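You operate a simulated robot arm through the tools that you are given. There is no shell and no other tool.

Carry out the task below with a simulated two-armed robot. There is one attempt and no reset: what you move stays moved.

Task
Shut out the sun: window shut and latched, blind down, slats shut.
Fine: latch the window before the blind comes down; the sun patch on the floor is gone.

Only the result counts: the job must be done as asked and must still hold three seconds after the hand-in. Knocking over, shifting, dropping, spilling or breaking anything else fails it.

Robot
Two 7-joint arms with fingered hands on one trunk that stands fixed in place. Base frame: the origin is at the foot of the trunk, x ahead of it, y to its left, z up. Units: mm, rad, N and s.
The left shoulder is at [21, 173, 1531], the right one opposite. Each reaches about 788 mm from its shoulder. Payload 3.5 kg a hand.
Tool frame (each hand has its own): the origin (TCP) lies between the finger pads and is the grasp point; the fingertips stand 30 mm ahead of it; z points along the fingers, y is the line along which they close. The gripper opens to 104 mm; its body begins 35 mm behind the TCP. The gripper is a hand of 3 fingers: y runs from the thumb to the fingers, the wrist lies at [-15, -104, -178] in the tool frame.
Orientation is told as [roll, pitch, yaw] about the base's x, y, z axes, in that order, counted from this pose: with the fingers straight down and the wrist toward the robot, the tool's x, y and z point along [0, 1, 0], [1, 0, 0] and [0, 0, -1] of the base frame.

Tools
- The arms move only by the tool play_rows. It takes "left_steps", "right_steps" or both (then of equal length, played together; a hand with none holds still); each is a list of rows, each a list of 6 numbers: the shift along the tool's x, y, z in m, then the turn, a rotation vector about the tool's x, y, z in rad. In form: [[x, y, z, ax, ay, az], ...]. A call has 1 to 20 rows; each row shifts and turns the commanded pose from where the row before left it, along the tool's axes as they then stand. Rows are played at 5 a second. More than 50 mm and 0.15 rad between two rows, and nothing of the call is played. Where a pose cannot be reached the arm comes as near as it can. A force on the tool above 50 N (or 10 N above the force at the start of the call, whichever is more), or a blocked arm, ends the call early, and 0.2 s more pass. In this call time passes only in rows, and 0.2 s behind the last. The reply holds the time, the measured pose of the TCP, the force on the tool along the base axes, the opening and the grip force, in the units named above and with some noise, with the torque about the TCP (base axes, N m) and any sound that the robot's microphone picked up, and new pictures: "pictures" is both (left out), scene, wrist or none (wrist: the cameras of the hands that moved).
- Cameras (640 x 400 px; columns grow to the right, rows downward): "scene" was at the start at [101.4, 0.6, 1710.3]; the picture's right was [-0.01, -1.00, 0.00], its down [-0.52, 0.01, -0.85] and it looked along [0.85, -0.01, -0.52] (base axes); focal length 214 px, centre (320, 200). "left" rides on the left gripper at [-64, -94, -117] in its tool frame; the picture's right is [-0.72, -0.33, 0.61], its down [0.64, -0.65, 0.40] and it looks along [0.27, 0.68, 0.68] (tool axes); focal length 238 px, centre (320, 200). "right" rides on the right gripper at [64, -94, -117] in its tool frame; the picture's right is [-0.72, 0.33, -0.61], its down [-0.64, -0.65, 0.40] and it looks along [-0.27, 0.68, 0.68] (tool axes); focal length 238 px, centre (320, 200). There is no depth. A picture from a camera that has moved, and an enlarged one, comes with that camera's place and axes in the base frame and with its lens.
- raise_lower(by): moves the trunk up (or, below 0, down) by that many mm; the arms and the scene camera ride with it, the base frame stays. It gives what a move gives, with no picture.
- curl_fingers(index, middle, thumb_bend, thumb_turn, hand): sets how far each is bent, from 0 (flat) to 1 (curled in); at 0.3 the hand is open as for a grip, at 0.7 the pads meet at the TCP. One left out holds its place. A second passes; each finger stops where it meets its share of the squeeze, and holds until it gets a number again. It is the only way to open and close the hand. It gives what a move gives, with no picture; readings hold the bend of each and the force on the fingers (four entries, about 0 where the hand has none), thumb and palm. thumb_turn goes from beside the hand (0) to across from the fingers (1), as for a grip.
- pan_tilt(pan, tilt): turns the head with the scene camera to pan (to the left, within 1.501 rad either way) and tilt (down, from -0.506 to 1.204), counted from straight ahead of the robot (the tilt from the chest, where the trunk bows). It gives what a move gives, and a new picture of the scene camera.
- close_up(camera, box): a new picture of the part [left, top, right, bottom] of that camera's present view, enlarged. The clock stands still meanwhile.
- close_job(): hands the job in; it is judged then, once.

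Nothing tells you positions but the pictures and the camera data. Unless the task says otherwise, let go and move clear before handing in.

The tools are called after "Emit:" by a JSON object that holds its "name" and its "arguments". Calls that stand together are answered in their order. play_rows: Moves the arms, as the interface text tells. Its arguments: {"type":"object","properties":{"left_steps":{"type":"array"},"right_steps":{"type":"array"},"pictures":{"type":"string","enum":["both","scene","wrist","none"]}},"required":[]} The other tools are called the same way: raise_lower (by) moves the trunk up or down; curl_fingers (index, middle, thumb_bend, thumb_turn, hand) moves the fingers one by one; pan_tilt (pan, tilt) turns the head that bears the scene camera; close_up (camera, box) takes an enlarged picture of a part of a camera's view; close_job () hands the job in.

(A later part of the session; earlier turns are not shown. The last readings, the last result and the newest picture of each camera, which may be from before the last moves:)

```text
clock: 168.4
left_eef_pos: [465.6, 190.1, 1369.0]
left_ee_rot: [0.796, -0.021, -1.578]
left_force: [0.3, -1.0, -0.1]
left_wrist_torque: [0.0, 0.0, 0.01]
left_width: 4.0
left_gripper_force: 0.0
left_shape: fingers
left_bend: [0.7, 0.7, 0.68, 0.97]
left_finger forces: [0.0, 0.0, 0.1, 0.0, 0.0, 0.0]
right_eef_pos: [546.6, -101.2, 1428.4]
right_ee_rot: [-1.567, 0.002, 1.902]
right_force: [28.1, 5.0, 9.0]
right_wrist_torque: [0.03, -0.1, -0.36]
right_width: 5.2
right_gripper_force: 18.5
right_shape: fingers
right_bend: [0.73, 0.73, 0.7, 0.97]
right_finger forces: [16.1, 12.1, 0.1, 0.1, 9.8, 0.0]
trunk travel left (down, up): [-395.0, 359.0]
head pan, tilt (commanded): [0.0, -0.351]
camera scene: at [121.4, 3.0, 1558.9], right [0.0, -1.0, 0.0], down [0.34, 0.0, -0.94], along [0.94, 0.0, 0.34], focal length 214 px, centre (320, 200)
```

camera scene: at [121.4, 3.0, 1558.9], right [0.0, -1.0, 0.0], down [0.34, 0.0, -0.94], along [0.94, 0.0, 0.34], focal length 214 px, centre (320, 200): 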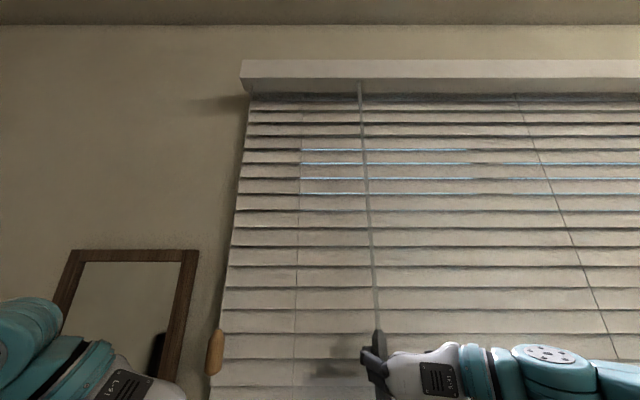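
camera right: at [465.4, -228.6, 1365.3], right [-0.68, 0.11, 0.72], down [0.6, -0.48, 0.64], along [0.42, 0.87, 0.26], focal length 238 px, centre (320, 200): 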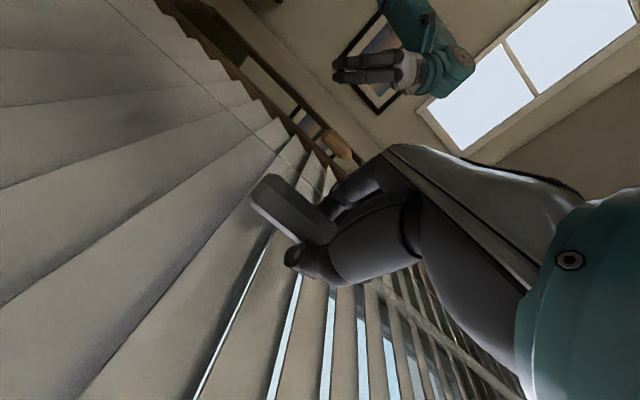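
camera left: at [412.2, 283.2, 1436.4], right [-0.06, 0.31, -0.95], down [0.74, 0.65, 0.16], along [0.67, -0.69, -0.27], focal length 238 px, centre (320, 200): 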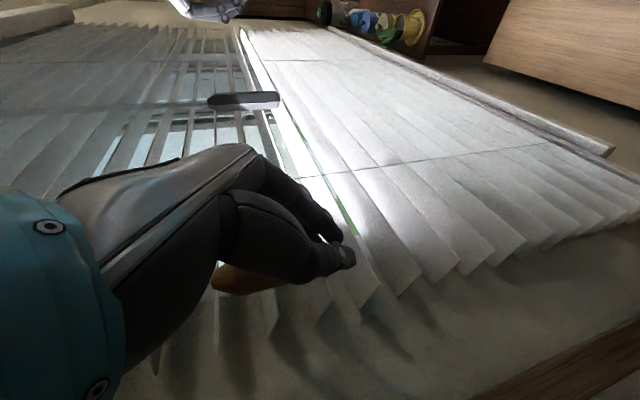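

The room has darkened a lot, but with room-side edges down, a high sun can still slip between the slats (gaps show above ~20° elevation). Turning the slats fully the other way (room-side edge up) will block it completely, so I'll regrip and twist clockwise.

Emit:
{"name": "curl_fingers", "arguments": {"hand": "right", "index": 0.55, "middle": 0.55, "thumb_bend": 0.54}}

Emit:
{"name": "play_rows", "arguments": {"right_steps": [[0, 0, -0.01, 0, 0, 0], [0, -0.0018, 0, -0.105, 0, 0], [0, -0.0018, 0, -0.105, 0, 0], [0, -0.0018, 0, -0.105, 0, 0], [0, -0.0018, 0, -0.105, 0, 0]]}}

Emit:
{"name": "close_up", "arguments": {"camera": "right", "box": [160, 100, 480, 320]}}

```text
clock: 169.4
left_eef_pos: [460.3, 189.0, 1370.3]
left_ee_rot: [0.8, -0.023, -1.578]
left_force: [0.1, 0.5, 0.3]
left_wrist_torque: [-0.02, 0.05, -0.01]
left_width: 4.1
left_gripper_force: 0.0
left_shape: fingers
left_bend: [0.7, 0.7, 0.68, 0.97]
left_finger forces: [0.1, 0.0, 0.1, 0.0, 0.0, 0.1]
right_eef_pos: [539.1, -101.3, 1428.7]
right_ee_rot: [-1.571, 0.003, 1.908]
right_force: [-0.1, 0.3, 0.6]
right_wrist_torque: [0.01, 0.05, 0.02]
right_width: 39.8
right_gripper_force: 0.0
right_shape: fingers
right_bend: [0.55, 0.55, 0.54, 0.98]
right_finger forces: [0.0, 0.1, 0.0, 0.0, 0.0, 0.0]
trunk travel left (down, up): [-395.0, 359.0]
head pan, tilt (commanded): [0.0, -0.351]
```

```text
clock: 170.6
left_eef_pos: [461.2, 187.9, 1370.8]
left_ee_rot: [0.8, -0.02, -1.577]
left_force: [0.5, 0.0, 0.4]
left_wrist_torque: [-0.02, 0.02, 0.0]
left_width: 3.7
left_gripper_force: 0.1
left_shape: fingers
left_bend: [0.7, 0.7, 0.68, 0.97]
left_finger forces: [0.0, 0.0, 0.0, 0.0, 0.1, 0.0]
right_eef_pos: [534.8, -111.3, 1430.1]
right_ee_rot: [-1.562, -0.002, 2.33]
right_force: [0.5, 0.2, -0.1]
right_wrist_torque: [0.01, 0.0, 0.0]
right_width: 39.8
right_gripper_force: 0.1
right_shape: fingers
right_bend: [0.55, 0.55, 0.54, 0.98]
right_finger forces: [0.0, 0.0, 0.0, 0.1, 0.0, 0.0]
trunk travel left (down, up): [-395.0, 359.0]
head pan, tilt (commanded): [0.0, -0.351]
camera scene: at [116.1, 1.7, 1559.4], right [0.0, -1.0, 0.0], down [0.34, 0.0, -0.94], along [0.94, 0.0, 0.34], focal length 214 px, centre (320, 200)
camera right: at [513.4, -259.7, 1367.8], right [-0.66, -0.18, 0.72], down [0.75, -0.19, 0.64], along [0.02, 0.96, 0.26], focal length 238 px, centre (320, 200)
```

scene: 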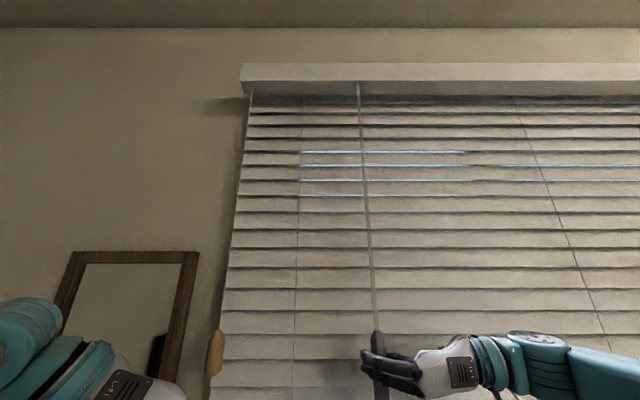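
right: 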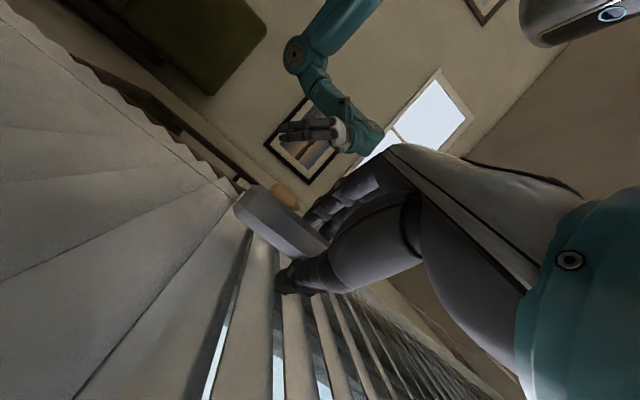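

```text
1.82 times, centred on (320, 210) of right
camera zoom: at [513.4, -259.7, 1367.8], right [-0.66, -0.18, 0.72], down [0.75, -0.19, 0.64], along [0.02, 0.96, 0.26], focal length 433 px, centre (320, 182)
```

zoom: 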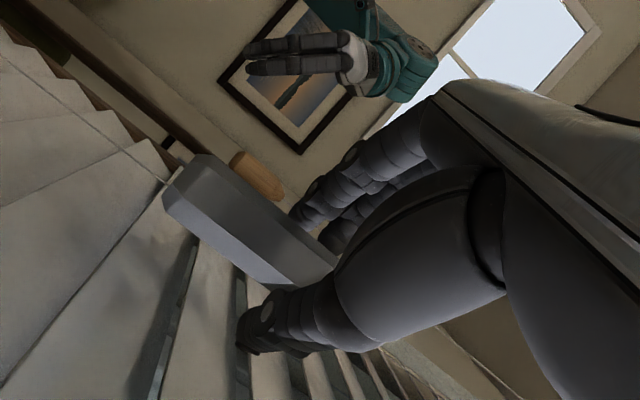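

Good. Centre on the wand, grip, and make a long clockwise stroke.

Emit:
{"name": "play_rows", "arguments": {"right_steps": [[0, -0.003, 0.004, 0, 0, 0]], "pictures": "none"}}

Emit:
{"name": "curl_fingers", "arguments": {"hand": "right", "index": 0.75, "middle": 0.75, "thumb_bend": 0.75}}

Emit:
{"name": "play_rows", "arguments": {"right_steps": [[0, 0.0017, 0, 0.1, 0, 0], [0, 0.0017, 0, 0.1, 0, 0], [0, 0.0017, 0, 0.1, 0, 0], [0, 0.0017, 0, 0.1, 0, 0], [0, 0.0017, 0, 0.1, 0, 0], [0, 0.0017, 0, 0.1, 0, 0], [0, 0.0017, 0, 0.1, 0, 0], [0, 0.0017, 0, 0.1, 0, 0], [0, 0.0017, 0, 0.1, 0, 0], [0, 0.0017, 0, 0.1, 0, 0], [0, 0.0017, 0, 0.1, 0, 0]]}}

```text
clock: 171.0
left_eef_pos: [459.8, 188.5, 1371.8]
left_ee_rot: [0.8, -0.02, -1.579]
left_force: [0.8, 0.2, 0.3]
left_wrist_torque: [-0.01, -0.02, 0.01]
left_width: 3.7
left_gripper_force: 0.0
left_shape: fingers
left_bend: [0.7, 0.7, 0.68, 0.97]
left_finger forces: [0.0, 0.0, 0.1, 0.0, 0.0, 0.1]
right_eef_pos: [540.3, -111.4, 1430.6]
right_ee_rot: [-1.564, -0.003, 2.328]
right_force: [0.6, 0.1, -0.3]
right_wrist_torque: [0.0, 0.0, 0.02]
right_width: 40.2
right_gripper_force: 0.1
right_shape: fingers
right_bend: [0.55, 0.55, 0.54, 0.98]
right_finger forces: [0.0, 0.0, 0.0, 0.0, 0.1, 0.0]
trunk travel left (down, up): [-395.0, 359.0]
head pan, tilt (commanded): [0.0, -0.351]
```

```text
clock: 172.0
left_eef_pos: [460.9, 191.1, 1369.0]
left_ee_rot: [0.799, -0.02, -1.577]
left_force: [-0.4, 0.5, 0.2]
left_wrist_torque: [-0.02, -0.02, 0.02]
left_width: 3.8
left_gripper_force: 0.1
left_shape: fingers
left_bend: [0.7, 0.7, 0.68, 0.97]
left_finger forces: [0.0, 0.1, 0.1, 0.1, 0.0, 0.1]
right_eef_pos: [539.8, -109.1, 1431.4]
right_ee_rot: [-1.562, -0.001, 2.328]
right_force: [1.0, 9.4, 1.8]
right_wrist_torque: [-0.05, -0.08, 0.04]
right_width: 12.8
right_gripper_force: 16.9
right_shape: fingers
right_bend: [0.71, 0.65, 0.67, 0.97]
right_finger forces: [11.5, 10.0, 0.1, 0.0, 12.4, 0.0]
trunk travel left (down, up): [-395.0, 359.0]
head pan, tilt (commanded): [0.0, -0.351]
```

```text
clock: 174.4
left_eef_pos: [462.2, 188.4, 1369.7]
left_ee_rot: [0.796, -0.021, -1.579]
left_force: [-0.9, 0.1, 1.2]
left_wrist_torque: [0.0, 0.01, -0.03]
left_width: 3.7
left_gripper_force: 0.1
left_shape: fingers
left_bend: [0.7, 0.7, 0.68, 0.97]
left_finger forces: [0.1, 0.1, 0.0, 0.0, 0.1, 0.0]
right_eef_pos: [537.5, -95.4, 1428.7]
right_ee_rot: [-1.573, 0.001, 1.225]
right_force: [19.3, -0.7, 15.3]
right_wrist_torque: [-0.13, -0.28, 0.14]
right_width: 13.3
right_gripper_force: 17.9
right_shape: fingers
right_bend: [0.72, 0.65, 0.66, 0.98]
right_finger forces: [12.5, 10.5, 0.0, 0.0, 13.5, 0.0]
trunk travel left (down, up): [-395.0, 359.0]
head pan, tilt (commanded): [0.0, -0.351]
camera scene: at [118.2, 1.8, 1559.3], right [0.0, -1.0, 0.0], down [0.34, 0.0, -0.94], along [0.94, 0.0, 0.34], focal length 214 px, centre (320, 200)
camera right: at [393.9, -143.5, 1365.5], right [-0.47, 0.52, 0.72], down [0.16, -0.75, 0.64], along [0.87, 0.41, 0.27], focal length 238 px, centre (320, 200)
```

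scene: 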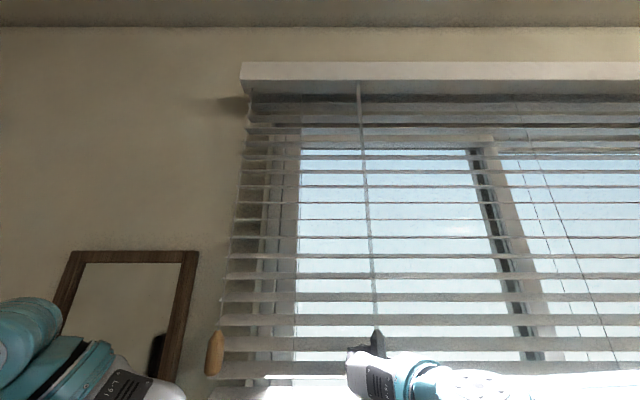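
right: 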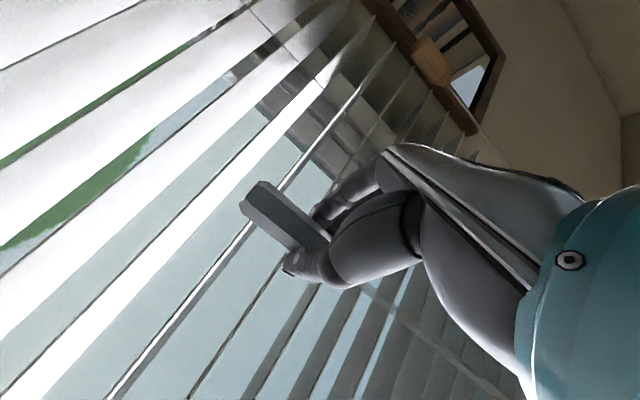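

One long clockwise stroke took the slats back near their first angle. Regrip: loosen, back off, swing counter-clockwise round the wand, then grip again.

Emit:
{"name": "curl_fingers", "arguments": {"hand": "right", "index": 0.55, "middle": 0.55, "thumb_bend": 0.54}}

Emit:
{"name": "play_rows", "arguments": {"right_steps": [[0, 0.001, -0.015, 0, 0, 0], [0, -0.0041, 0.0003, -0.1375, 0, 0], [0, -0.0041, 0.0003, -0.1375, 0, 0], [0, -0.0041, 0.0003, -0.1375, 0, 0], [0, -0.0041, 0.0003, -0.1375, 0, 0], [0, -0.0041, 0.0003, -0.1375, 0, 0], [0, -0.0041, 0.0003, -0.1375, 0, 0], [0, -0.0041, 0.0003, -0.1375, 0, 0], [0, -0.0041, 0.0003, -0.1375, 0, 0]]}}

Emit:
{"name": "close_up", "arguments": {"camera": "right", "box": [160, 100, 480, 320]}}

```text
clock: 175.4
left_eef_pos: [460.1, 187.0, 1369.3]
left_ee_rot: [0.8, -0.02, -1.579]
left_force: [0.2, -1.0, 0.2]
left_wrist_torque: [0.01, 0.02, 0.0]
left_width: 3.8
left_gripper_force: 0.1
left_shape: fingers
left_bend: [0.7, 0.7, 0.68, 0.97]
left_finger forces: [0.1, 0.0, 0.0, 0.0, 0.1, 0.1]
right_eef_pos: [535.9, -93.3, 1429.7]
right_ee_rot: [-1.57, 0.004, 1.228]
right_force: [-0.5, 1.2, 0.0]
right_wrist_torque: [-0.01, -0.01, 0.01]
right_width: 39.7
right_gripper_force: 0.2
right_shape: fingers
right_bend: [0.55, 0.55, 0.54, 0.98]
right_finger forces: [0.0, 0.0, 0.0, 0.1, 0.0, 0.0]
trunk travel left (down, up): [-395.0, 359.0]
head pan, tilt (commanded): [0.0, -0.351]
```

```text
clock: 177.4
left_eef_pos: [461.6, 187.9, 1370.5]
left_ee_rot: [0.8, -0.021, -1.579]
left_force: [0.7, -0.3, 1.0]
left_wrist_torque: [0.01, 0.02, 0.01]
left_width: 4.0
left_gripper_force: 0.1
left_shape: fingers
left_bend: [0.7, 0.7, 0.68, 0.97]
left_finger forces: [0.1, 0.1, 0.0, 0.1, 0.0, 0.0]
right_eef_pos: [527.9, -119.1, 1429.7]
right_ee_rot: [-1.562, 0.0, 2.33]
right_force: [-0.2, -0.4, 0.6]
right_wrist_torque: [0.01, 0.01, 0.0]
right_width: 39.9
right_gripper_force: 0.1
right_shape: fingers
right_bend: [0.55, 0.55, 0.54, 0.98]
right_finger forces: [0.1, 0.0, 0.1, 0.0, 0.0, 0.1]
trunk travel left (down, up): [-395.0, 359.0]
head pan, tilt (commanded): [0.0, -0.351]
camera scene: at [116.3, 1.5, 1559.3], right [0.0, -1.0, 0.0], down [0.34, 0.0, -0.94], along [0.94, 0.0, 0.34], focal length 214 px, centre (320, 200)
camera right: at [506.1, -267.2, 1367.7], right [-0.67, -0.18, 0.72], down [0.75, -0.19, 0.64], along [0.02, 0.96, 0.26], focal length 238 px, centre (320, 200)
```

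scene: 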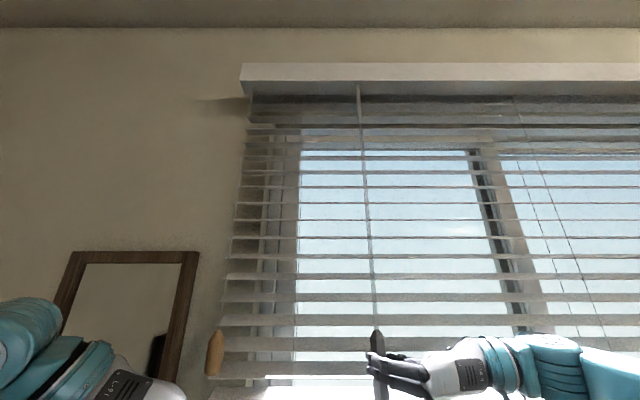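
right: 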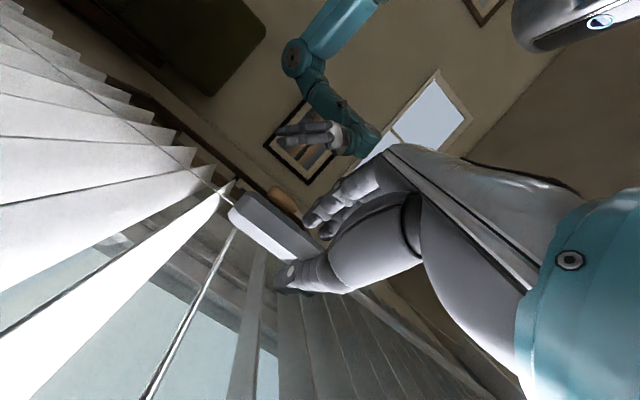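

```text
1.82 times, centred on (320, 210) of right
camera zoom: at [506.1, -267.2, 1367.7], right [-0.67, -0.18, 0.72], down [0.75, -0.19, 0.64], along [0.02, 0.96, 0.26], focal length 433 px, centre (320, 182)
```

zoom: 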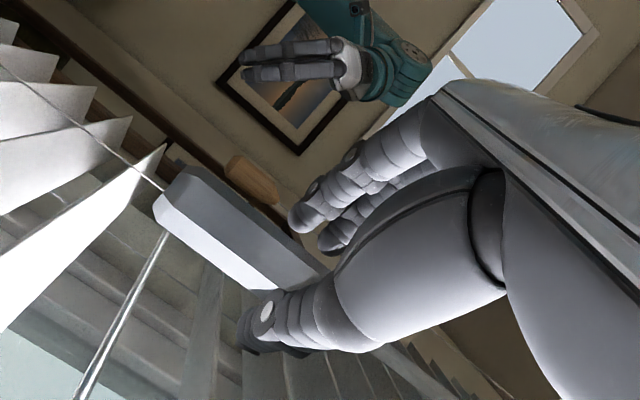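

Grip again and make the second clockwise stroke.

Emit:
{"name": "play_rows", "arguments": {"right_steps": [[0, -0.001, 0.007, 0, 0, 0], [0, -0.001, 0.007, 0, 0, 0]], "pictures": "none"}}

Emit:
{"name": "curl_fingers", "arguments": {"hand": "right", "index": 0.75, "middle": 0.75, "thumb_bend": 0.75}}

Emit:
{"name": "play_rows", "arguments": {"right_steps": [[0, 0.0017, 0, 0.1, 0, 0], [0, 0.0017, 0, 0.1, 0, 0], [0, 0.0017, 0, 0.1, 0, 0], [0, 0.0017, 0, 0.1, 0, 0], [0, 0.0017, 0, 0.1, 0, 0], [0, 0.0017, 0, 0.1, 0, 0], [0, 0.0017, 0, 0.1, 0, 0], [0, 0.0017, 0, 0.1, 0, 0], [0, 0.0017, 0, 0.1, 0, 0], [0, 0.0017, 0, 0.1, 0, 0], [0, 0.0017, 0, 0.1, 0, 0], [0, 0.0017, 0, 0.1, 0, 0]]}}

```text
clock: 178.0
left_eef_pos: [460.1, 187.7, 1369.4]
left_ee_rot: [0.799, -0.022, -1.579]
left_force: [0.5, -0.1, 0.4]
left_wrist_torque: [-0.02, 0.01, 0.01]
left_width: 3.8
left_gripper_force: 0.1
left_shape: fingers
left_bend: [0.7, 0.7, 0.68, 0.97]
left_finger forces: [0.0, 0.0, 0.1, 0.1, 0.1, 0.2]
right_eef_pos: [537.9, -110.5, 1431.7]
right_ee_rot: [-1.565, -0.002, 2.328]
right_force: [0.2, -0.3, -0.1]
right_wrist_torque: [-0.01, -0.01, -0.03]
right_width: 40.0
right_gripper_force: 0.1
right_shape: fingers
right_bend: [0.55, 0.55, 0.54, 0.98]
right_finger forces: [0.0, 0.0, 0.0, 0.0, 0.0, 0.0]
trunk travel left (down, up): [-395.0, 359.0]
head pan, tilt (commanded): [0.0, -0.351]
```

```text
clock: 179.0
left_eef_pos: [460.4, 190.5, 1371.0]
left_ee_rot: [0.799, -0.02, -1.578]
left_force: [0.4, -0.6, 0.3]
left_wrist_torque: [0.02, 0.0, -0.01]
left_width: 3.6
left_gripper_force: 0.1
left_shape: fingers
left_bend: [0.7, 0.7, 0.68, 0.97]
left_finger forces: [0.0, 0.0, 0.1, 0.0, 0.0, 0.0]
right_eef_pos: [538.7, -109.0, 1430.8]
right_ee_rot: [-1.562, 0.0, 2.328]
right_force: [3.7, 7.4, 3.2]
right_wrist_torque: [-0.06, -0.1, 0.07]
right_width: 13.7
right_gripper_force: 17.6
right_shape: fingers
right_bend: [0.72, 0.66, 0.65, 0.97]
right_finger forces: [10.9, 9.7, 0.0, 0.1, 14.0, 0.0]
trunk travel left (down, up): [-395.0, 359.0]
head pan, tilt (commanded): [0.0, -0.351]
```

```text
clock: 181.6
left_eef_pos: [460.3, 191.4, 1369.7]
left_ee_rot: [0.799, -0.022, -1.578]
left_force: [-0.4, -0.2, -0.1]
left_wrist_torque: [0.02, 0.04, -0.02]
left_width: 3.4
left_gripper_force: 0.0
left_shape: fingers
left_bend: [0.7, 0.7, 0.68, 0.97]
left_finger forces: [0.0, 0.1, 0.0, 0.0, 0.0, 0.0]
right_eef_pos: [534.7, -87.3, 1429.3]
right_ee_rot: [-1.571, 0.008, 1.134]
right_force: [4.3, 15.2, 4.8]
right_wrist_torque: [-0.24, -0.09, 0.91]
right_width: 18.1
right_gripper_force: 26.0
right_shape: fingers
right_bend: [0.74, 0.64, 0.62, 0.97]
right_finger forces: [16.0, 16.7, 0.1, 0.1, 18.2, 0.1]
trunk travel left (down, up): [-395.0, 359.0]
head pan, tilt (commanded): [0.0, -0.351]
camera scene: at [116.3, 5.1, 1559.3], right [0.0, -1.0, 0.0], down [0.34, 0.0, -0.94], along [0.94, 0.0, 0.34], focal length 214 px, centre (320, 200)
camera right: at [388.2, -122.6, 1366.3], right [-0.42, 0.56, 0.72], down [0.09, -0.76, 0.65], along [0.9, 0.33, 0.26], focal length 238 px, centre (320, 200)
```

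scene: 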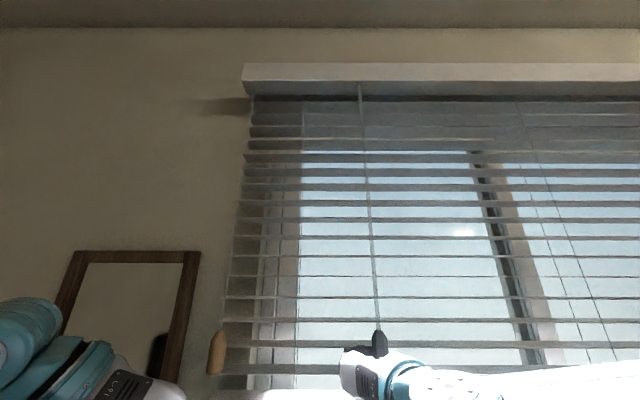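
right: 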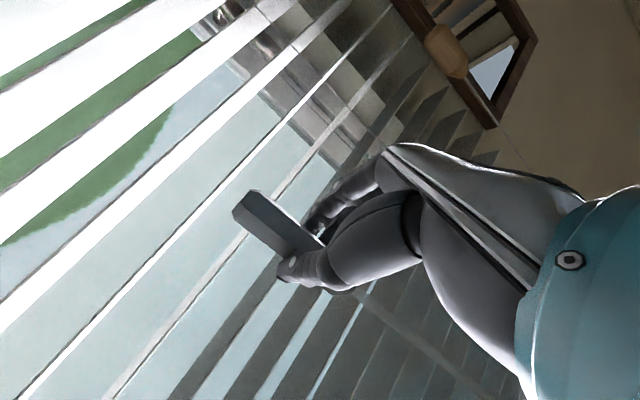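

The slats are now level and the twist suddenly resists (0.9 N·m), so either this is the other end of the tilt range or my fingers touch the slats. I'll release to relieve it, and test with a grip held further back.

Emit:
{"name": "curl_fingers", "arguments": {"hand": "right", "index": 0.55, "middle": 0.55, "thumb_bend": 0.54}}

Emit:
{"name": "play_rows", "arguments": {"right_steps": [[0, 0, -0.015, 0, 0, 0], [0, -0.0041, 0.0003, -0.1375, 0, 0], [0, -0.0041, 0.0003, -0.1375, 0, 0], [0, -0.0041, 0.0003, -0.1375, 0, 0], [0, -0.0041, 0.0003, -0.1375, 0, 0], [0, -0.0041, 0.0003, -0.1375, 0, 0]]}}

Emit:
{"name": "close_up", "arguments": {"camera": "scene", "box": [200, 50, 500, 400]}}

```text
clock: 182.6
left_eef_pos: [460.2, 188.6, 1370.5]
left_ee_rot: [0.8, -0.021, -1.577]
left_force: [0.1, 0.3, -0.2]
left_wrist_torque: [0.03, 0.02, 0.0]
left_width: 3.7
left_gripper_force: 0.0
left_shape: fingers
left_bend: [0.7, 0.7, 0.68, 0.97]
left_finger forces: [0.0, 0.0, 0.0, 0.1, 0.0, 0.0]
right_eef_pos: [534.2, -91.3, 1430.9]
right_ee_rot: [-1.572, 0.002, 1.13]
right_force: [0.4, 0.3, -0.1]
right_wrist_torque: [-0.02, -0.02, -0.02]
right_width: 39.7
right_gripper_force: 0.1
right_shape: fingers
right_bend: [0.55, 0.55, 0.54, 0.97]
right_finger forces: [0.1, 0.1, 0.1, 0.0, 0.0, 0.0]
trunk travel left (down, up): [-395.0, 359.0]
head pan, tilt (commanded): [0.0, -0.351]
```

```text
clock: 184.0
left_eef_pos: [461.4, 187.3, 1369.1]
left_ee_rot: [0.799, -0.017, -1.578]
left_force: [-0.7, 0.9, -0.4]
left_wrist_torque: [0.0, -0.03, -0.02]
left_width: 3.6
left_gripper_force: 0.0
left_shape: fingers
left_bend: [0.7, 0.7, 0.68, 0.97]
left_finger forces: [0.1, 0.0, 0.1, 0.1, 0.1, 0.0]
right_eef_pos: [520.5, -106.3, 1430.4]
right_ee_rot: [-1.567, 0.002, 1.817]
right_force: [-0.7, 0.2, 0.3]
right_wrist_torque: [-0.01, 0.01, -0.01]
right_width: 39.7
right_gripper_force: 0.1
right_shape: fingers
right_bend: [0.55, 0.55, 0.54, 0.97]
right_finger forces: [0.1, 0.0, 0.0, 0.0, 0.0, 0.0]
trunk travel left (down, up): [-395.0, 359.0]
head pan, tilt (commanded): [0.0, -0.351]
camera scene: at [115.9, 0.9, 1559.4], right [0.0, -1.0, 0.0], down [0.34, 0.0, -0.94], along [0.94, 0.0, 0.34], focal length 214 px, centre (320, 200)
camera right: at [428.1, -225.4, 1366.6], right [-0.67, 0.17, 0.72], down [0.55, -0.53, 0.64], along [0.49, 0.83, 0.27], focal length 238 px, centre (320, 200)
```

scene: 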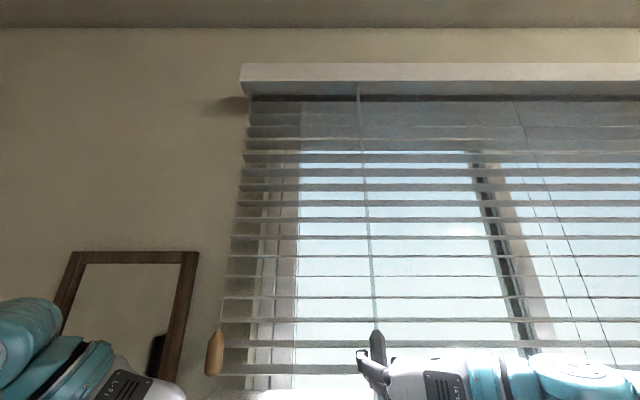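
right: 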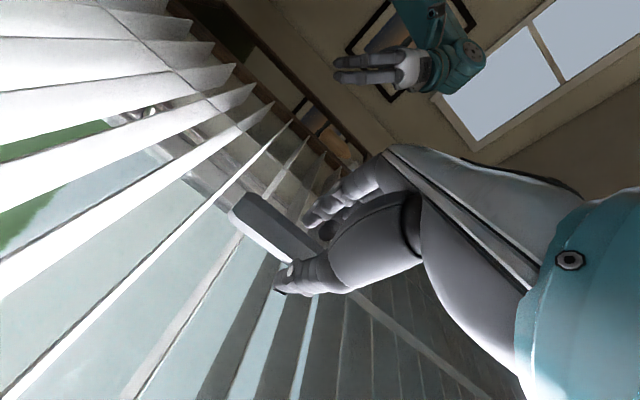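

```text
1.14 times, centred on (350, 225) of scene
camera zoom: at [115.9, 0.9, 1559.4], right [0.0, -1.0, 0.0], down [0.34, 0.0, -0.94], along [0.94, 0.0, 0.34], focal length 245 px, centre (286, 171)
```

zoom: 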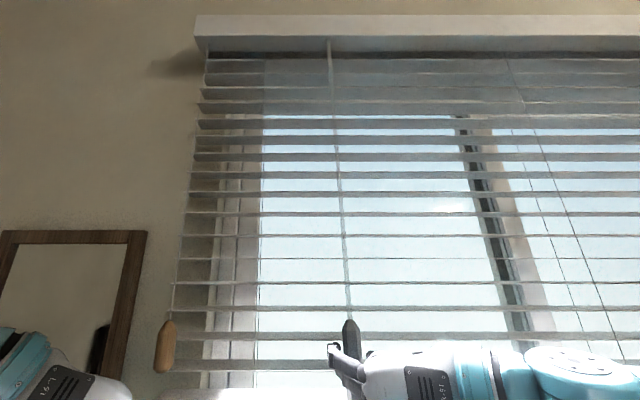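

Slats hold level. Now a test twist clockwise with fingertips only just past the wand.

Emit:
{"name": "play_rows", "arguments": {"right_steps": [[0, 0, 0.0115, 0, 0, 0]], "pictures": "none"}}

Emit:
{"name": "curl_fingers", "arguments": {"hand": "right", "index": 0.75, "middle": 0.75, "thumb_bend": 0.75}}

Emit:
{"name": "play_rows", "arguments": {"right_steps": [[0, 0.002, 0, 0.1, 0, 0], [0, 0.002, 0, 0.1, 0, 0], [0, 0.002, 0, 0.1, 0, 0]]}}

Emit:
{"name": "close_up", "arguments": {"camera": "scene", "box": [200, 50, 500, 400]}}

```text
clock: 184.4
left_eef_pos: [461.0, 188.2, 1369.6]
left_ee_rot: [0.8, -0.02, -1.578]
left_force: [0.3, 0.0, 0.4]
left_wrist_torque: [0.0, -0.01, -0.01]
left_width: 3.7
left_gripper_force: 0.1
left_shape: fingers
left_bend: [0.7, 0.7, 0.68, 0.97]
left_finger forces: [0.0, 0.0, 0.1, 0.1, 0.0, 0.0]
right_eef_pos: [531.7, -102.6, 1428.2]
right_ee_rot: [-1.568, 0.005, 1.817]
right_force: [-0.3, -0.3, 0.0]
right_wrist_torque: [-0.03, 0.02, -0.03]
right_width: 39.6
right_gripper_force: 0.0
right_shape: fingers
right_bend: [0.55, 0.55, 0.54, 0.97]
right_finger forces: [0.0, 0.0, 0.1, 0.1, 0.0, 0.0]
trunk travel left (down, up): [-395.0, 359.0]
head pan, tilt (commanded): [0.0, -0.351]
```

```text
clock: 185.4
left_eef_pos: [461.6, 189.0, 1369.5]
left_ee_rot: [0.799, -0.021, -1.578]
left_force: [-0.3, 1.0, 0.6]
left_wrist_torque: [-0.04, 0.0, 0.01]
left_width: 4.0
left_gripper_force: 0.0
left_shape: fingers
left_bend: [0.7, 0.7, 0.68, 0.97]
left_finger forces: [0.0, 0.0, 0.0, 0.0, 0.0, 0.0]
right_eef_pos: [532.3, -102.7, 1428.1]
right_ee_rot: [-1.572, 0.004, 1.818]
right_force: [6.3, 3.4, 2.4]
right_wrist_torque: [-0.11, -0.09, 0.05]
right_width: 17.5
right_gripper_force: 16.5
right_shape: fingers
right_bend: [0.71, 0.65, 0.63, 0.97]
right_finger forces: [9.2, 9.9, 0.0, 0.0, 14.6, 0.0]
trunk travel left (down, up): [-395.0, 359.0]
head pan, tilt (commanded): [0.0, -0.351]
```

```text
clock: 186.2
left_eef_pos: [462.6, 190.0, 1368.8]
left_ee_rot: [0.798, -0.019, -1.576]
left_force: [-0.4, 0.3, -0.7]
left_wrist_torque: [-0.01, 0.0, 0.01]
left_width: 3.9
left_gripper_force: 0.1
left_shape: fingers
left_bend: [0.7, 0.7, 0.68, 0.97]
left_finger forces: [0.0, 0.1, 0.0, 0.0, 0.0, 0.0]
right_eef_pos: [532.0, -95.0, 1428.6]
right_ee_rot: [-1.571, 0.005, 1.516]
right_force: [9.9, 7.7, 5.0]
right_wrist_torque: [-0.18, -0.18, 0.42]
right_width: 17.8
right_gripper_force: 18.6
right_shape: fingers
right_bend: [0.73, 0.65, 0.62, 0.97]
right_finger forces: [10.9, 10.6, 0.1, 0.0, 14.9, 0.1]
trunk travel left (down, up): [-395.0, 359.0]
head pan, tilt (commanded): [0.0, -0.351]
camera scene: at [117.5, 3.6, 1559.3], right [0.0, -1.0, 0.0], down [0.34, 0.0, -0.94], along [0.94, 0.0, 0.34], focal length 214 px, centre (320, 200)
camera right: at [408.4, -182.2, 1365.5], right [-0.59, 0.36, 0.72], down [0.37, -0.67, 0.64], along [0.71, 0.65, 0.27], focal length 238 px, centre (320, 200)
```

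scene: 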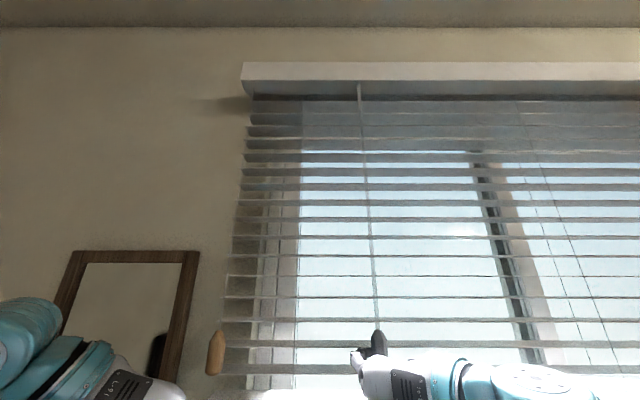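
right: 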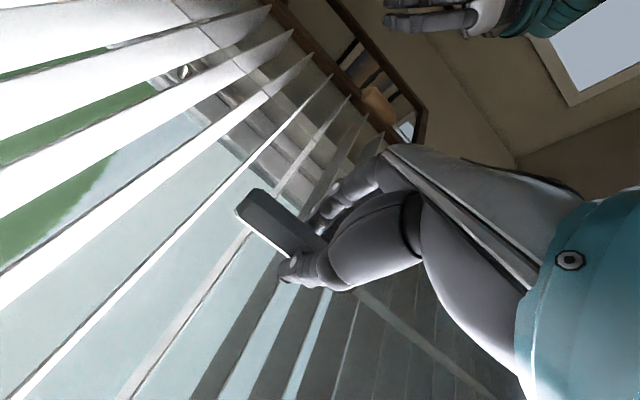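

```text
1.14 times, centred on (350, 225) of scene
camera zoom: at [117.5, 3.6, 1559.3], right [0.0, -1.0, 0.0], down [0.34, 0.0, -0.94], along [0.94, 0.0, 0.34], focal length 245 px, centre (286, 171)
```

zoom: 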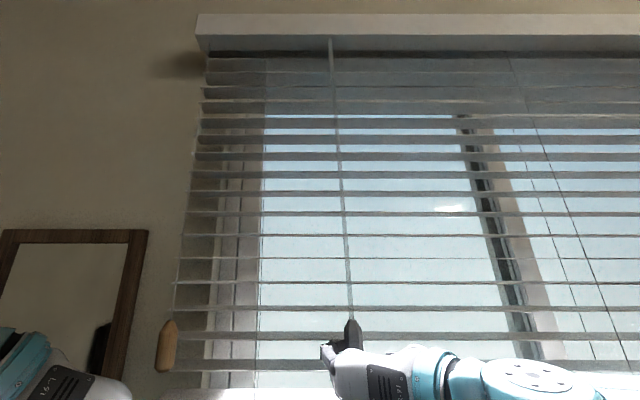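

The slats do not go past level even with clear fingers: this is the open end of the range, so the counter-clockwise stop was the true shut position. I'll twist back counter-clockwise all the way to that stop.

Emit:
{"name": "play_rows", "arguments": {"right_steps": [[0, -0.002, 0, -0.1, 0, 0], [0, -0.002, 0, -0.1, 0, 0], [0, -0.002, 0, -0.1, 0, 0], [0, -0.002, 0, -0.1, 0, 0], [0, -0.002, 0, -0.1, 0, 0], [0, -0.002, 0, -0.1, 0, 0], [0, -0.002, 0, -0.1, 0, 0], [0, -0.002, 0, -0.1, 0, 0]]}}

```text
clock: 188.0
left_eef_pos: [460.3, 189.5, 1369.8]
left_ee_rot: [0.8, -0.023, -1.579]
left_force: [-0.8, -0.1, -0.2]
left_wrist_torque: [-0.02, 0.01, 0.0]
left_width: 4.0
left_gripper_force: 0.0
left_shape: fingers
left_bend: [0.7, 0.7, 0.68, 0.97]
left_finger forces: [0.0, 0.1, 0.0, 0.1, 0.0, 0.0]
right_eef_pos: [534.0, -109.8, 1429.4]
right_ee_rot: [-1.561, 0.0, 2.32]
right_force: [-0.4, 6.5, -6.0]
right_wrist_torque: [-0.21, -0.08, 0.04]
right_width: 18.0
right_gripper_force: 17.6
right_shape: fingers
right_bend: [0.73, 0.65, 0.63, 0.97]
right_finger forces: [10.3, 10.3, 0.0, 0.0, 14.6, 0.0]
trunk travel left (down, up): [-395.0, 359.0]
head pan, tilt (commanded): [0.0, -0.351]
camera scene: at [116.1, 2.8, 1559.3], right [0.0, -1.0, 0.0], down [0.34, 0.0, -0.94], along [0.94, 0.0, 0.34], focal length 214 px, centre (320, 200)
camera right: at [511.5, -258.6, 1367.5], right [-0.67, -0.17, 0.73], down [0.75, -0.2, 0.64], along [0.03, 0.96, 0.26], focal length 238 px, centre (320, 200)
```

scene: 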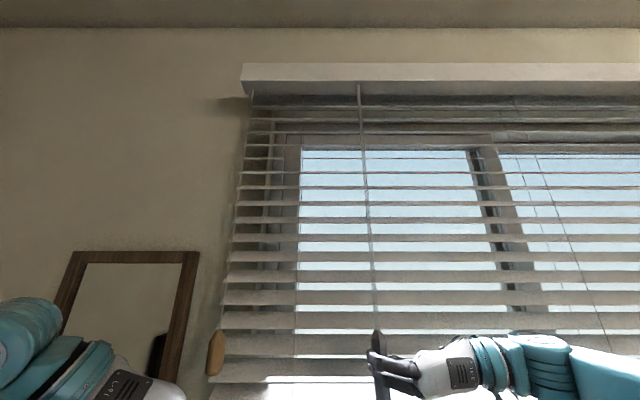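
right: 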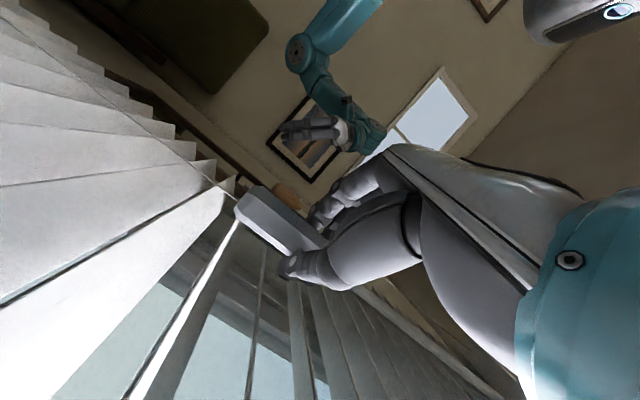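

Good progress. Regrip for the next counter-clockwise stroke.

Emit:
{"name": "curl_fingers", "arguments": {"hand": "right", "index": 0.55, "middle": 0.55, "thumb_bend": 0.54}}

Emit:
{"name": "play_rows", "arguments": {"right_steps": [[0, -0.003, -0.012, 0, 0, 0], [0, 0.0044, 0.0003, 0.1375, 0, 0], [0, 0.0044, 0.0003, 0.1375, 0, 0], [0, 0.0044, 0.0003, 0.1375, 0, 0], [0, 0.0044, 0.0003, 0.1375, 0, 0], [0, 0.0044, 0.0003, 0.1375, 0, 0], [0, 0.0044, 0.0003, 0.1375, 0, 0], [0, 0.0044, 0.0003, 0.1375, 0, 0], [0, 0.0044, 0.0003, 0.1375, 0, 0]]}}

```text
clock: 189.0
left_eef_pos: [460.2, 188.2, 1370.6]
left_ee_rot: [0.799, -0.022, -1.578]
left_force: [0.0, -0.1, 0.0]
left_wrist_torque: [-0.01, 0.02, 0.0]
left_width: 4.0
left_gripper_force: 0.1
left_shape: fingers
left_bend: [0.7, 0.7, 0.68, 0.97]
left_finger forces: [0.1, 0.1, 0.0, 0.1, 0.0, 0.0]
right_eef_pos: [535.6, -111.3, 1431.6]
right_ee_rot: [-1.562, 0.002, 2.315]
right_force: [0.5, 0.5, 0.6]
right_wrist_torque: [0.02, 0.02, 0.0]
right_width: 40.0
right_gripper_force: 0.0
right_shape: fingers
right_bend: [0.55, 0.55, 0.54, 0.97]
right_finger forces: [0.0, 0.0, 0.1, 0.0, 0.0, 0.1]
trunk travel left (down, up): [-395.0, 359.0]
head pan, tilt (commanded): [0.0, -0.351]
```

```text
clock: 191.0
left_eef_pos: [459.9, 188.7, 1370.4]
left_ee_rot: [0.799, -0.022, -1.579]
left_force: [-0.6, -0.6, -0.6]
left_wrist_torque: [-0.01, 0.02, 0.0]
left_width: 4.0
left_gripper_force: 0.1
left_shape: fingers
left_bend: [0.7, 0.7, 0.68, 0.97]
left_finger forces: [0.1, 0.0, 0.1, 0.0, 0.0, 0.0]
right_eef_pos: [521.7, -86.7, 1431.1]
right_ee_rot: [-1.57, 0.003, 1.215]
right_force: [-0.8, 0.2, -0.1]
right_wrist_torque: [-0.01, -0.03, -0.03]
right_width: 40.2
right_gripper_force: 0.1
right_shape: fingers
right_bend: [0.55, 0.55, 0.54, 0.97]
right_finger forces: [0.0, 0.0, 0.1, 0.0, 0.0, 0.1]
trunk travel left (down, up): [-395.0, 359.0]
head pan, tilt (commanded): [0.0, -0.351]
camera scene: at [115.8, 2.6, 1559.4], right [0.0, -1.0, 0.0], down [0.34, 0.0, -0.94], along [0.94, 0.0, 0.34], focal length 214 px, centre (320, 200)
camera right: at [377.1, -135.0, 1366.3], right [-0.46, 0.52, 0.72], down [0.15, -0.75, 0.64], along [0.87, 0.41, 0.27], focal length 238 px, centre (320, 200)
```

scene: 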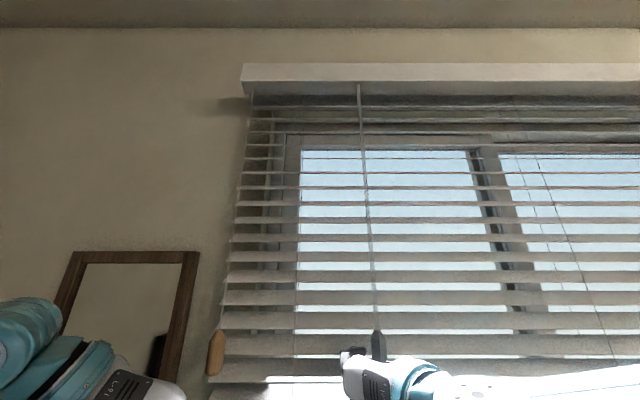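
right: 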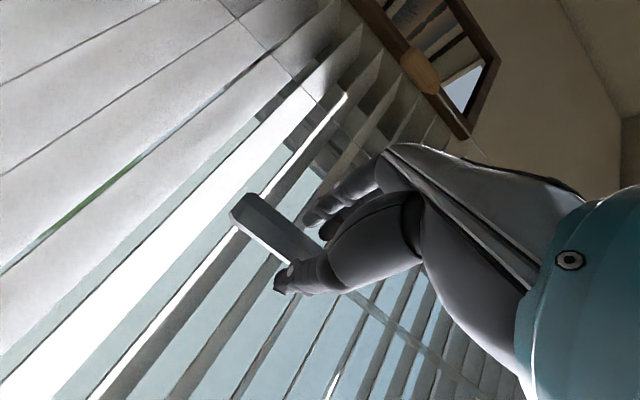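

Emit:
{"name": "play_rows", "arguments": {"right_steps": [[0, -0.0005, 0.009, 0, 0, 0], [0, -0.0005, 0.009, 0, 0, 0]], "pictures": "none"}}

Emit:
{"name": "curl_fingers", "arguments": {"hand": "right", "index": 0.75, "middle": 0.75, "thumb_bend": 0.75}}

Emit:
{"name": "play_rows", "arguments": {"right_steps": [[0, -0.0014, 0, -0.1, 0, 0], [0, -0.0014, 0, -0.1, 0, 0], [0, -0.0014, 0, -0.1, 0, 0], [0, -0.0014, 0, -0.1, 0, 0], [0, -0.0014, 0, -0.1, 0, 0], [0, -0.0014, 0, -0.1, 0, 0], [0, -0.0014, 0, -0.1, 0, 0], [0, -0.0014, 0, -0.1, 0, 0]]}}

```text
clock: 191.6
left_eef_pos: [459.6, 187.2, 1369.4]
left_ee_rot: [0.8, -0.019, -1.578]
left_force: [-0.5, 0.3, 0.1]
left_wrist_torque: [0.01, 0.02, 0.02]
left_width: 3.9
left_gripper_force: 0.0
left_shape: fingers
left_bend: [0.7, 0.7, 0.68, 0.97]
left_finger forces: [0.0, 0.1, 0.0, 0.1, 0.0, 0.0]
right_eef_pos: [537.7, -96.2, 1430.8]
right_ee_rot: [-1.572, 0.004, 1.216]
right_force: [0.4, 0.3, -0.2]
right_wrist_torque: [-0.01, -0.04, 0.01]
right_width: 40.0
right_gripper_force: 0.0
right_shape: fingers
right_bend: [0.55, 0.55, 0.54, 0.97]
right_finger forces: [0.0, 0.0, 0.1, 0.1, 0.0, 0.1]
trunk travel left (down, up): [-395.0, 359.0]
head pan, tilt (commanded): [0.0, -0.351]
```

```text
clock: 192.6
left_eef_pos: [461.1, 188.3, 1369.0]
left_ee_rot: [0.797, -0.022, -1.577]
left_force: [0.1, 0.5, 0.2]
left_wrist_torque: [0.01, 0.0, 0.02]
left_width: 3.8
left_gripper_force: 0.1
left_shape: fingers
left_bend: [0.7, 0.7, 0.68, 0.97]
left_finger forces: [0.0, 0.0, 0.1, 0.0, 0.0, 0.0]
right_eef_pos: [540.4, -95.0, 1428.4]
right_ee_rot: [-1.571, 0.003, 1.215]
right_force: [10.2, 1.1, 5.0]
right_wrist_torque: [-0.14, -0.02, 0.06]
right_width: 13.0
right_gripper_force: 16.8
right_shape: fingers
right_bend: [0.71, 0.65, 0.67, 0.97]
right_finger forces: [10.1, 9.9, 0.0, 0.1, 12.5, 0.1]
trunk travel left (down, up): [-395.0, 359.0]
head pan, tilt (commanded): [0.0, -0.351]
```

```text
clock: 194.4
left_eef_pos: [462.5, 189.7, 1369.5]
left_ee_rot: [0.796, -0.021, -1.577]
left_force: [0.2, 0.2, 0.2]
left_wrist_torque: [-0.01, 0.0, 0.01]
left_width: 3.6
left_gripper_force: 0.1
left_shape: fingers
left_bend: [0.7, 0.7, 0.68, 0.97]
left_finger forces: [0.0, 0.0, 0.0, 0.1, 0.0, 0.0]
right_eef_pos: [540.1, -104.8, 1429.7]
right_ee_rot: [-1.567, 0.003, 2.017]
right_force: [13.8, 8.2, 9.5]
right_wrist_torque: [0.02, -0.15, -0.03]
right_width: 12.0
right_gripper_force: 15.7
right_shape: fingers
right_bend: [0.71, 0.65, 0.68, 0.98]
right_finger forces: [10.1, 10.0, 0.0, 0.1, 11.3, 0.1]
trunk travel left (down, up): [-395.0, 359.0]
head pan, tilt (commanded): [0.0, -0.351]
camera scene: at [118.0, 3.7, 1559.2], right [0.0, -1.0, 0.0], down [0.34, 0.0, -0.94], along [0.94, 0.0, 0.34], focal length 214 px, centre (320, 200)
camera right: at [473.8, -240.6, 1366.4], right [-0.69, 0.03, 0.72], down [0.65, -0.41, 0.64], along [0.32, 0.91, 0.26], focal length 238 px, centre (320, 200)
```

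scene: 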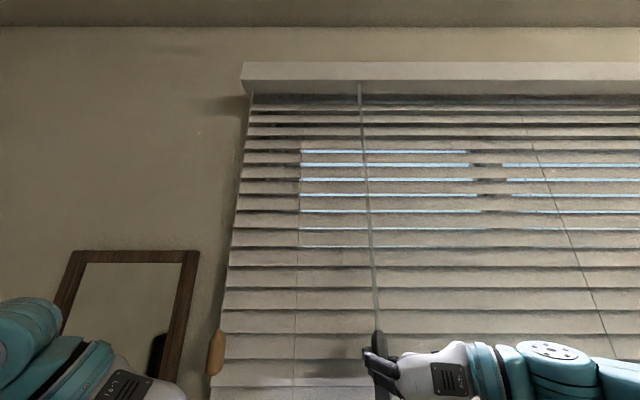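
right: 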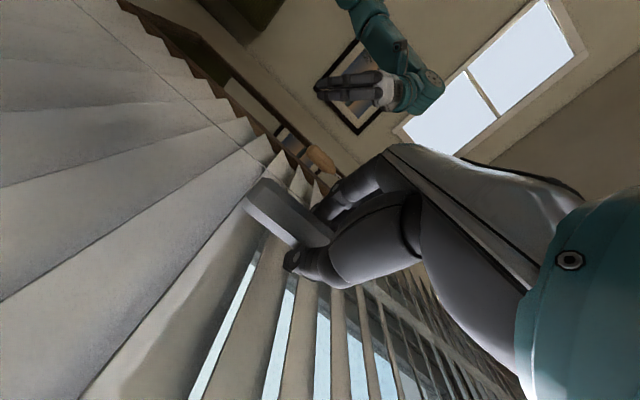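

Nearly shut again. Continue the stroke to the stop.

Emit:
{"name": "play_rows", "arguments": {"right_steps": [[0, -0.0012, 0, -0.1, 0, 0], [0, -0.0012, 0, -0.1, 0, 0], [0, -0.0012, 0, -0.1, 0, 0]]}}

Emit:
{"name": "close_up", "arguments": {"camera": "scene", "box": [220, 60, 520, 260]}}

```text
clock: 195.2
left_eef_pos: [462.7, 190.0, 1369.8]
left_ee_rot: [0.797, -0.021, -1.578]
left_force: [-0.2, 0.3, 0.6]
left_wrist_torque: [-0.01, -0.01, 0.01]
left_width: 3.8
left_gripper_force: 0.0
left_shape: fingers
left_bend: [0.7, 0.7, 0.68, 0.97]
left_finger forces: [0.0, 0.0, 0.1, 0.1, 0.1, 0.1]
right_eef_pos: [543.6, -107.8, 1428.7]
right_ee_rot: [-1.56, -0.001, 2.315]
right_force: [15.9, 11.4, 6.1]
right_wrist_torque: [-0.05, -0.05, -0.14]
right_width: 10.0
right_gripper_force: 15.3
right_shape: fingers
right_bend: [0.71, 0.66, 0.69, 0.98]
right_finger forces: [10.7, 9.4, 0.1, 0.0, 10.8, 0.1]
trunk travel left (down, up): [-395.0, 359.0]
head pan, tilt (commanded): [0.0, -0.351]
camera scene: at [118.8, 4.4, 1559.1], right [0.0, -1.0, 0.0], down [0.34, 0.0, -0.94], along [0.94, 0.0, 0.34], focal length 214 px, centre (320, 200)
camera right: at [518.6, -256.2, 1367.0], right [-0.67, -0.17, 0.73], down [0.75, -0.2, 0.64], along [0.04, 0.96, 0.26], focal length 238 px, centre (320, 200)
```

scene: 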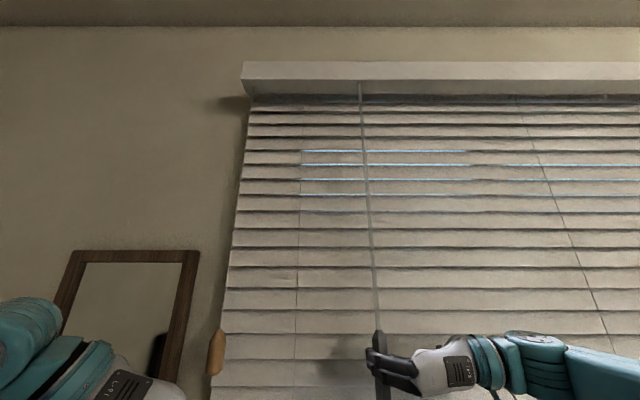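
right: 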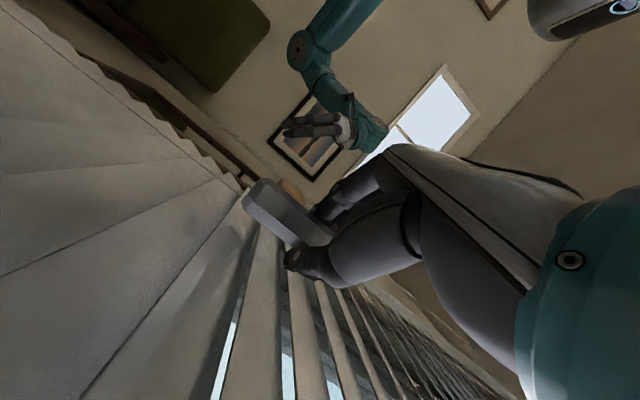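

```text
2.00 times, centred on (370, 160) of scene
camera zoom: at [118.8, 4.4, 1559.1], right [0.0, -1.0, 0.0], down [0.34, 0.0, -0.94], along [0.94, 0.0, 0.34], focal length 429 px, centre (220, 280)
```

zoom: 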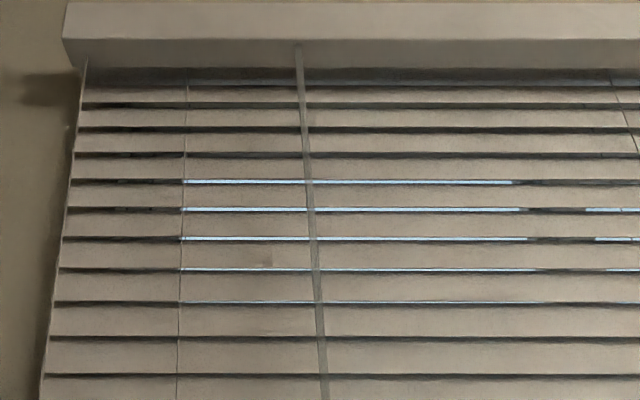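

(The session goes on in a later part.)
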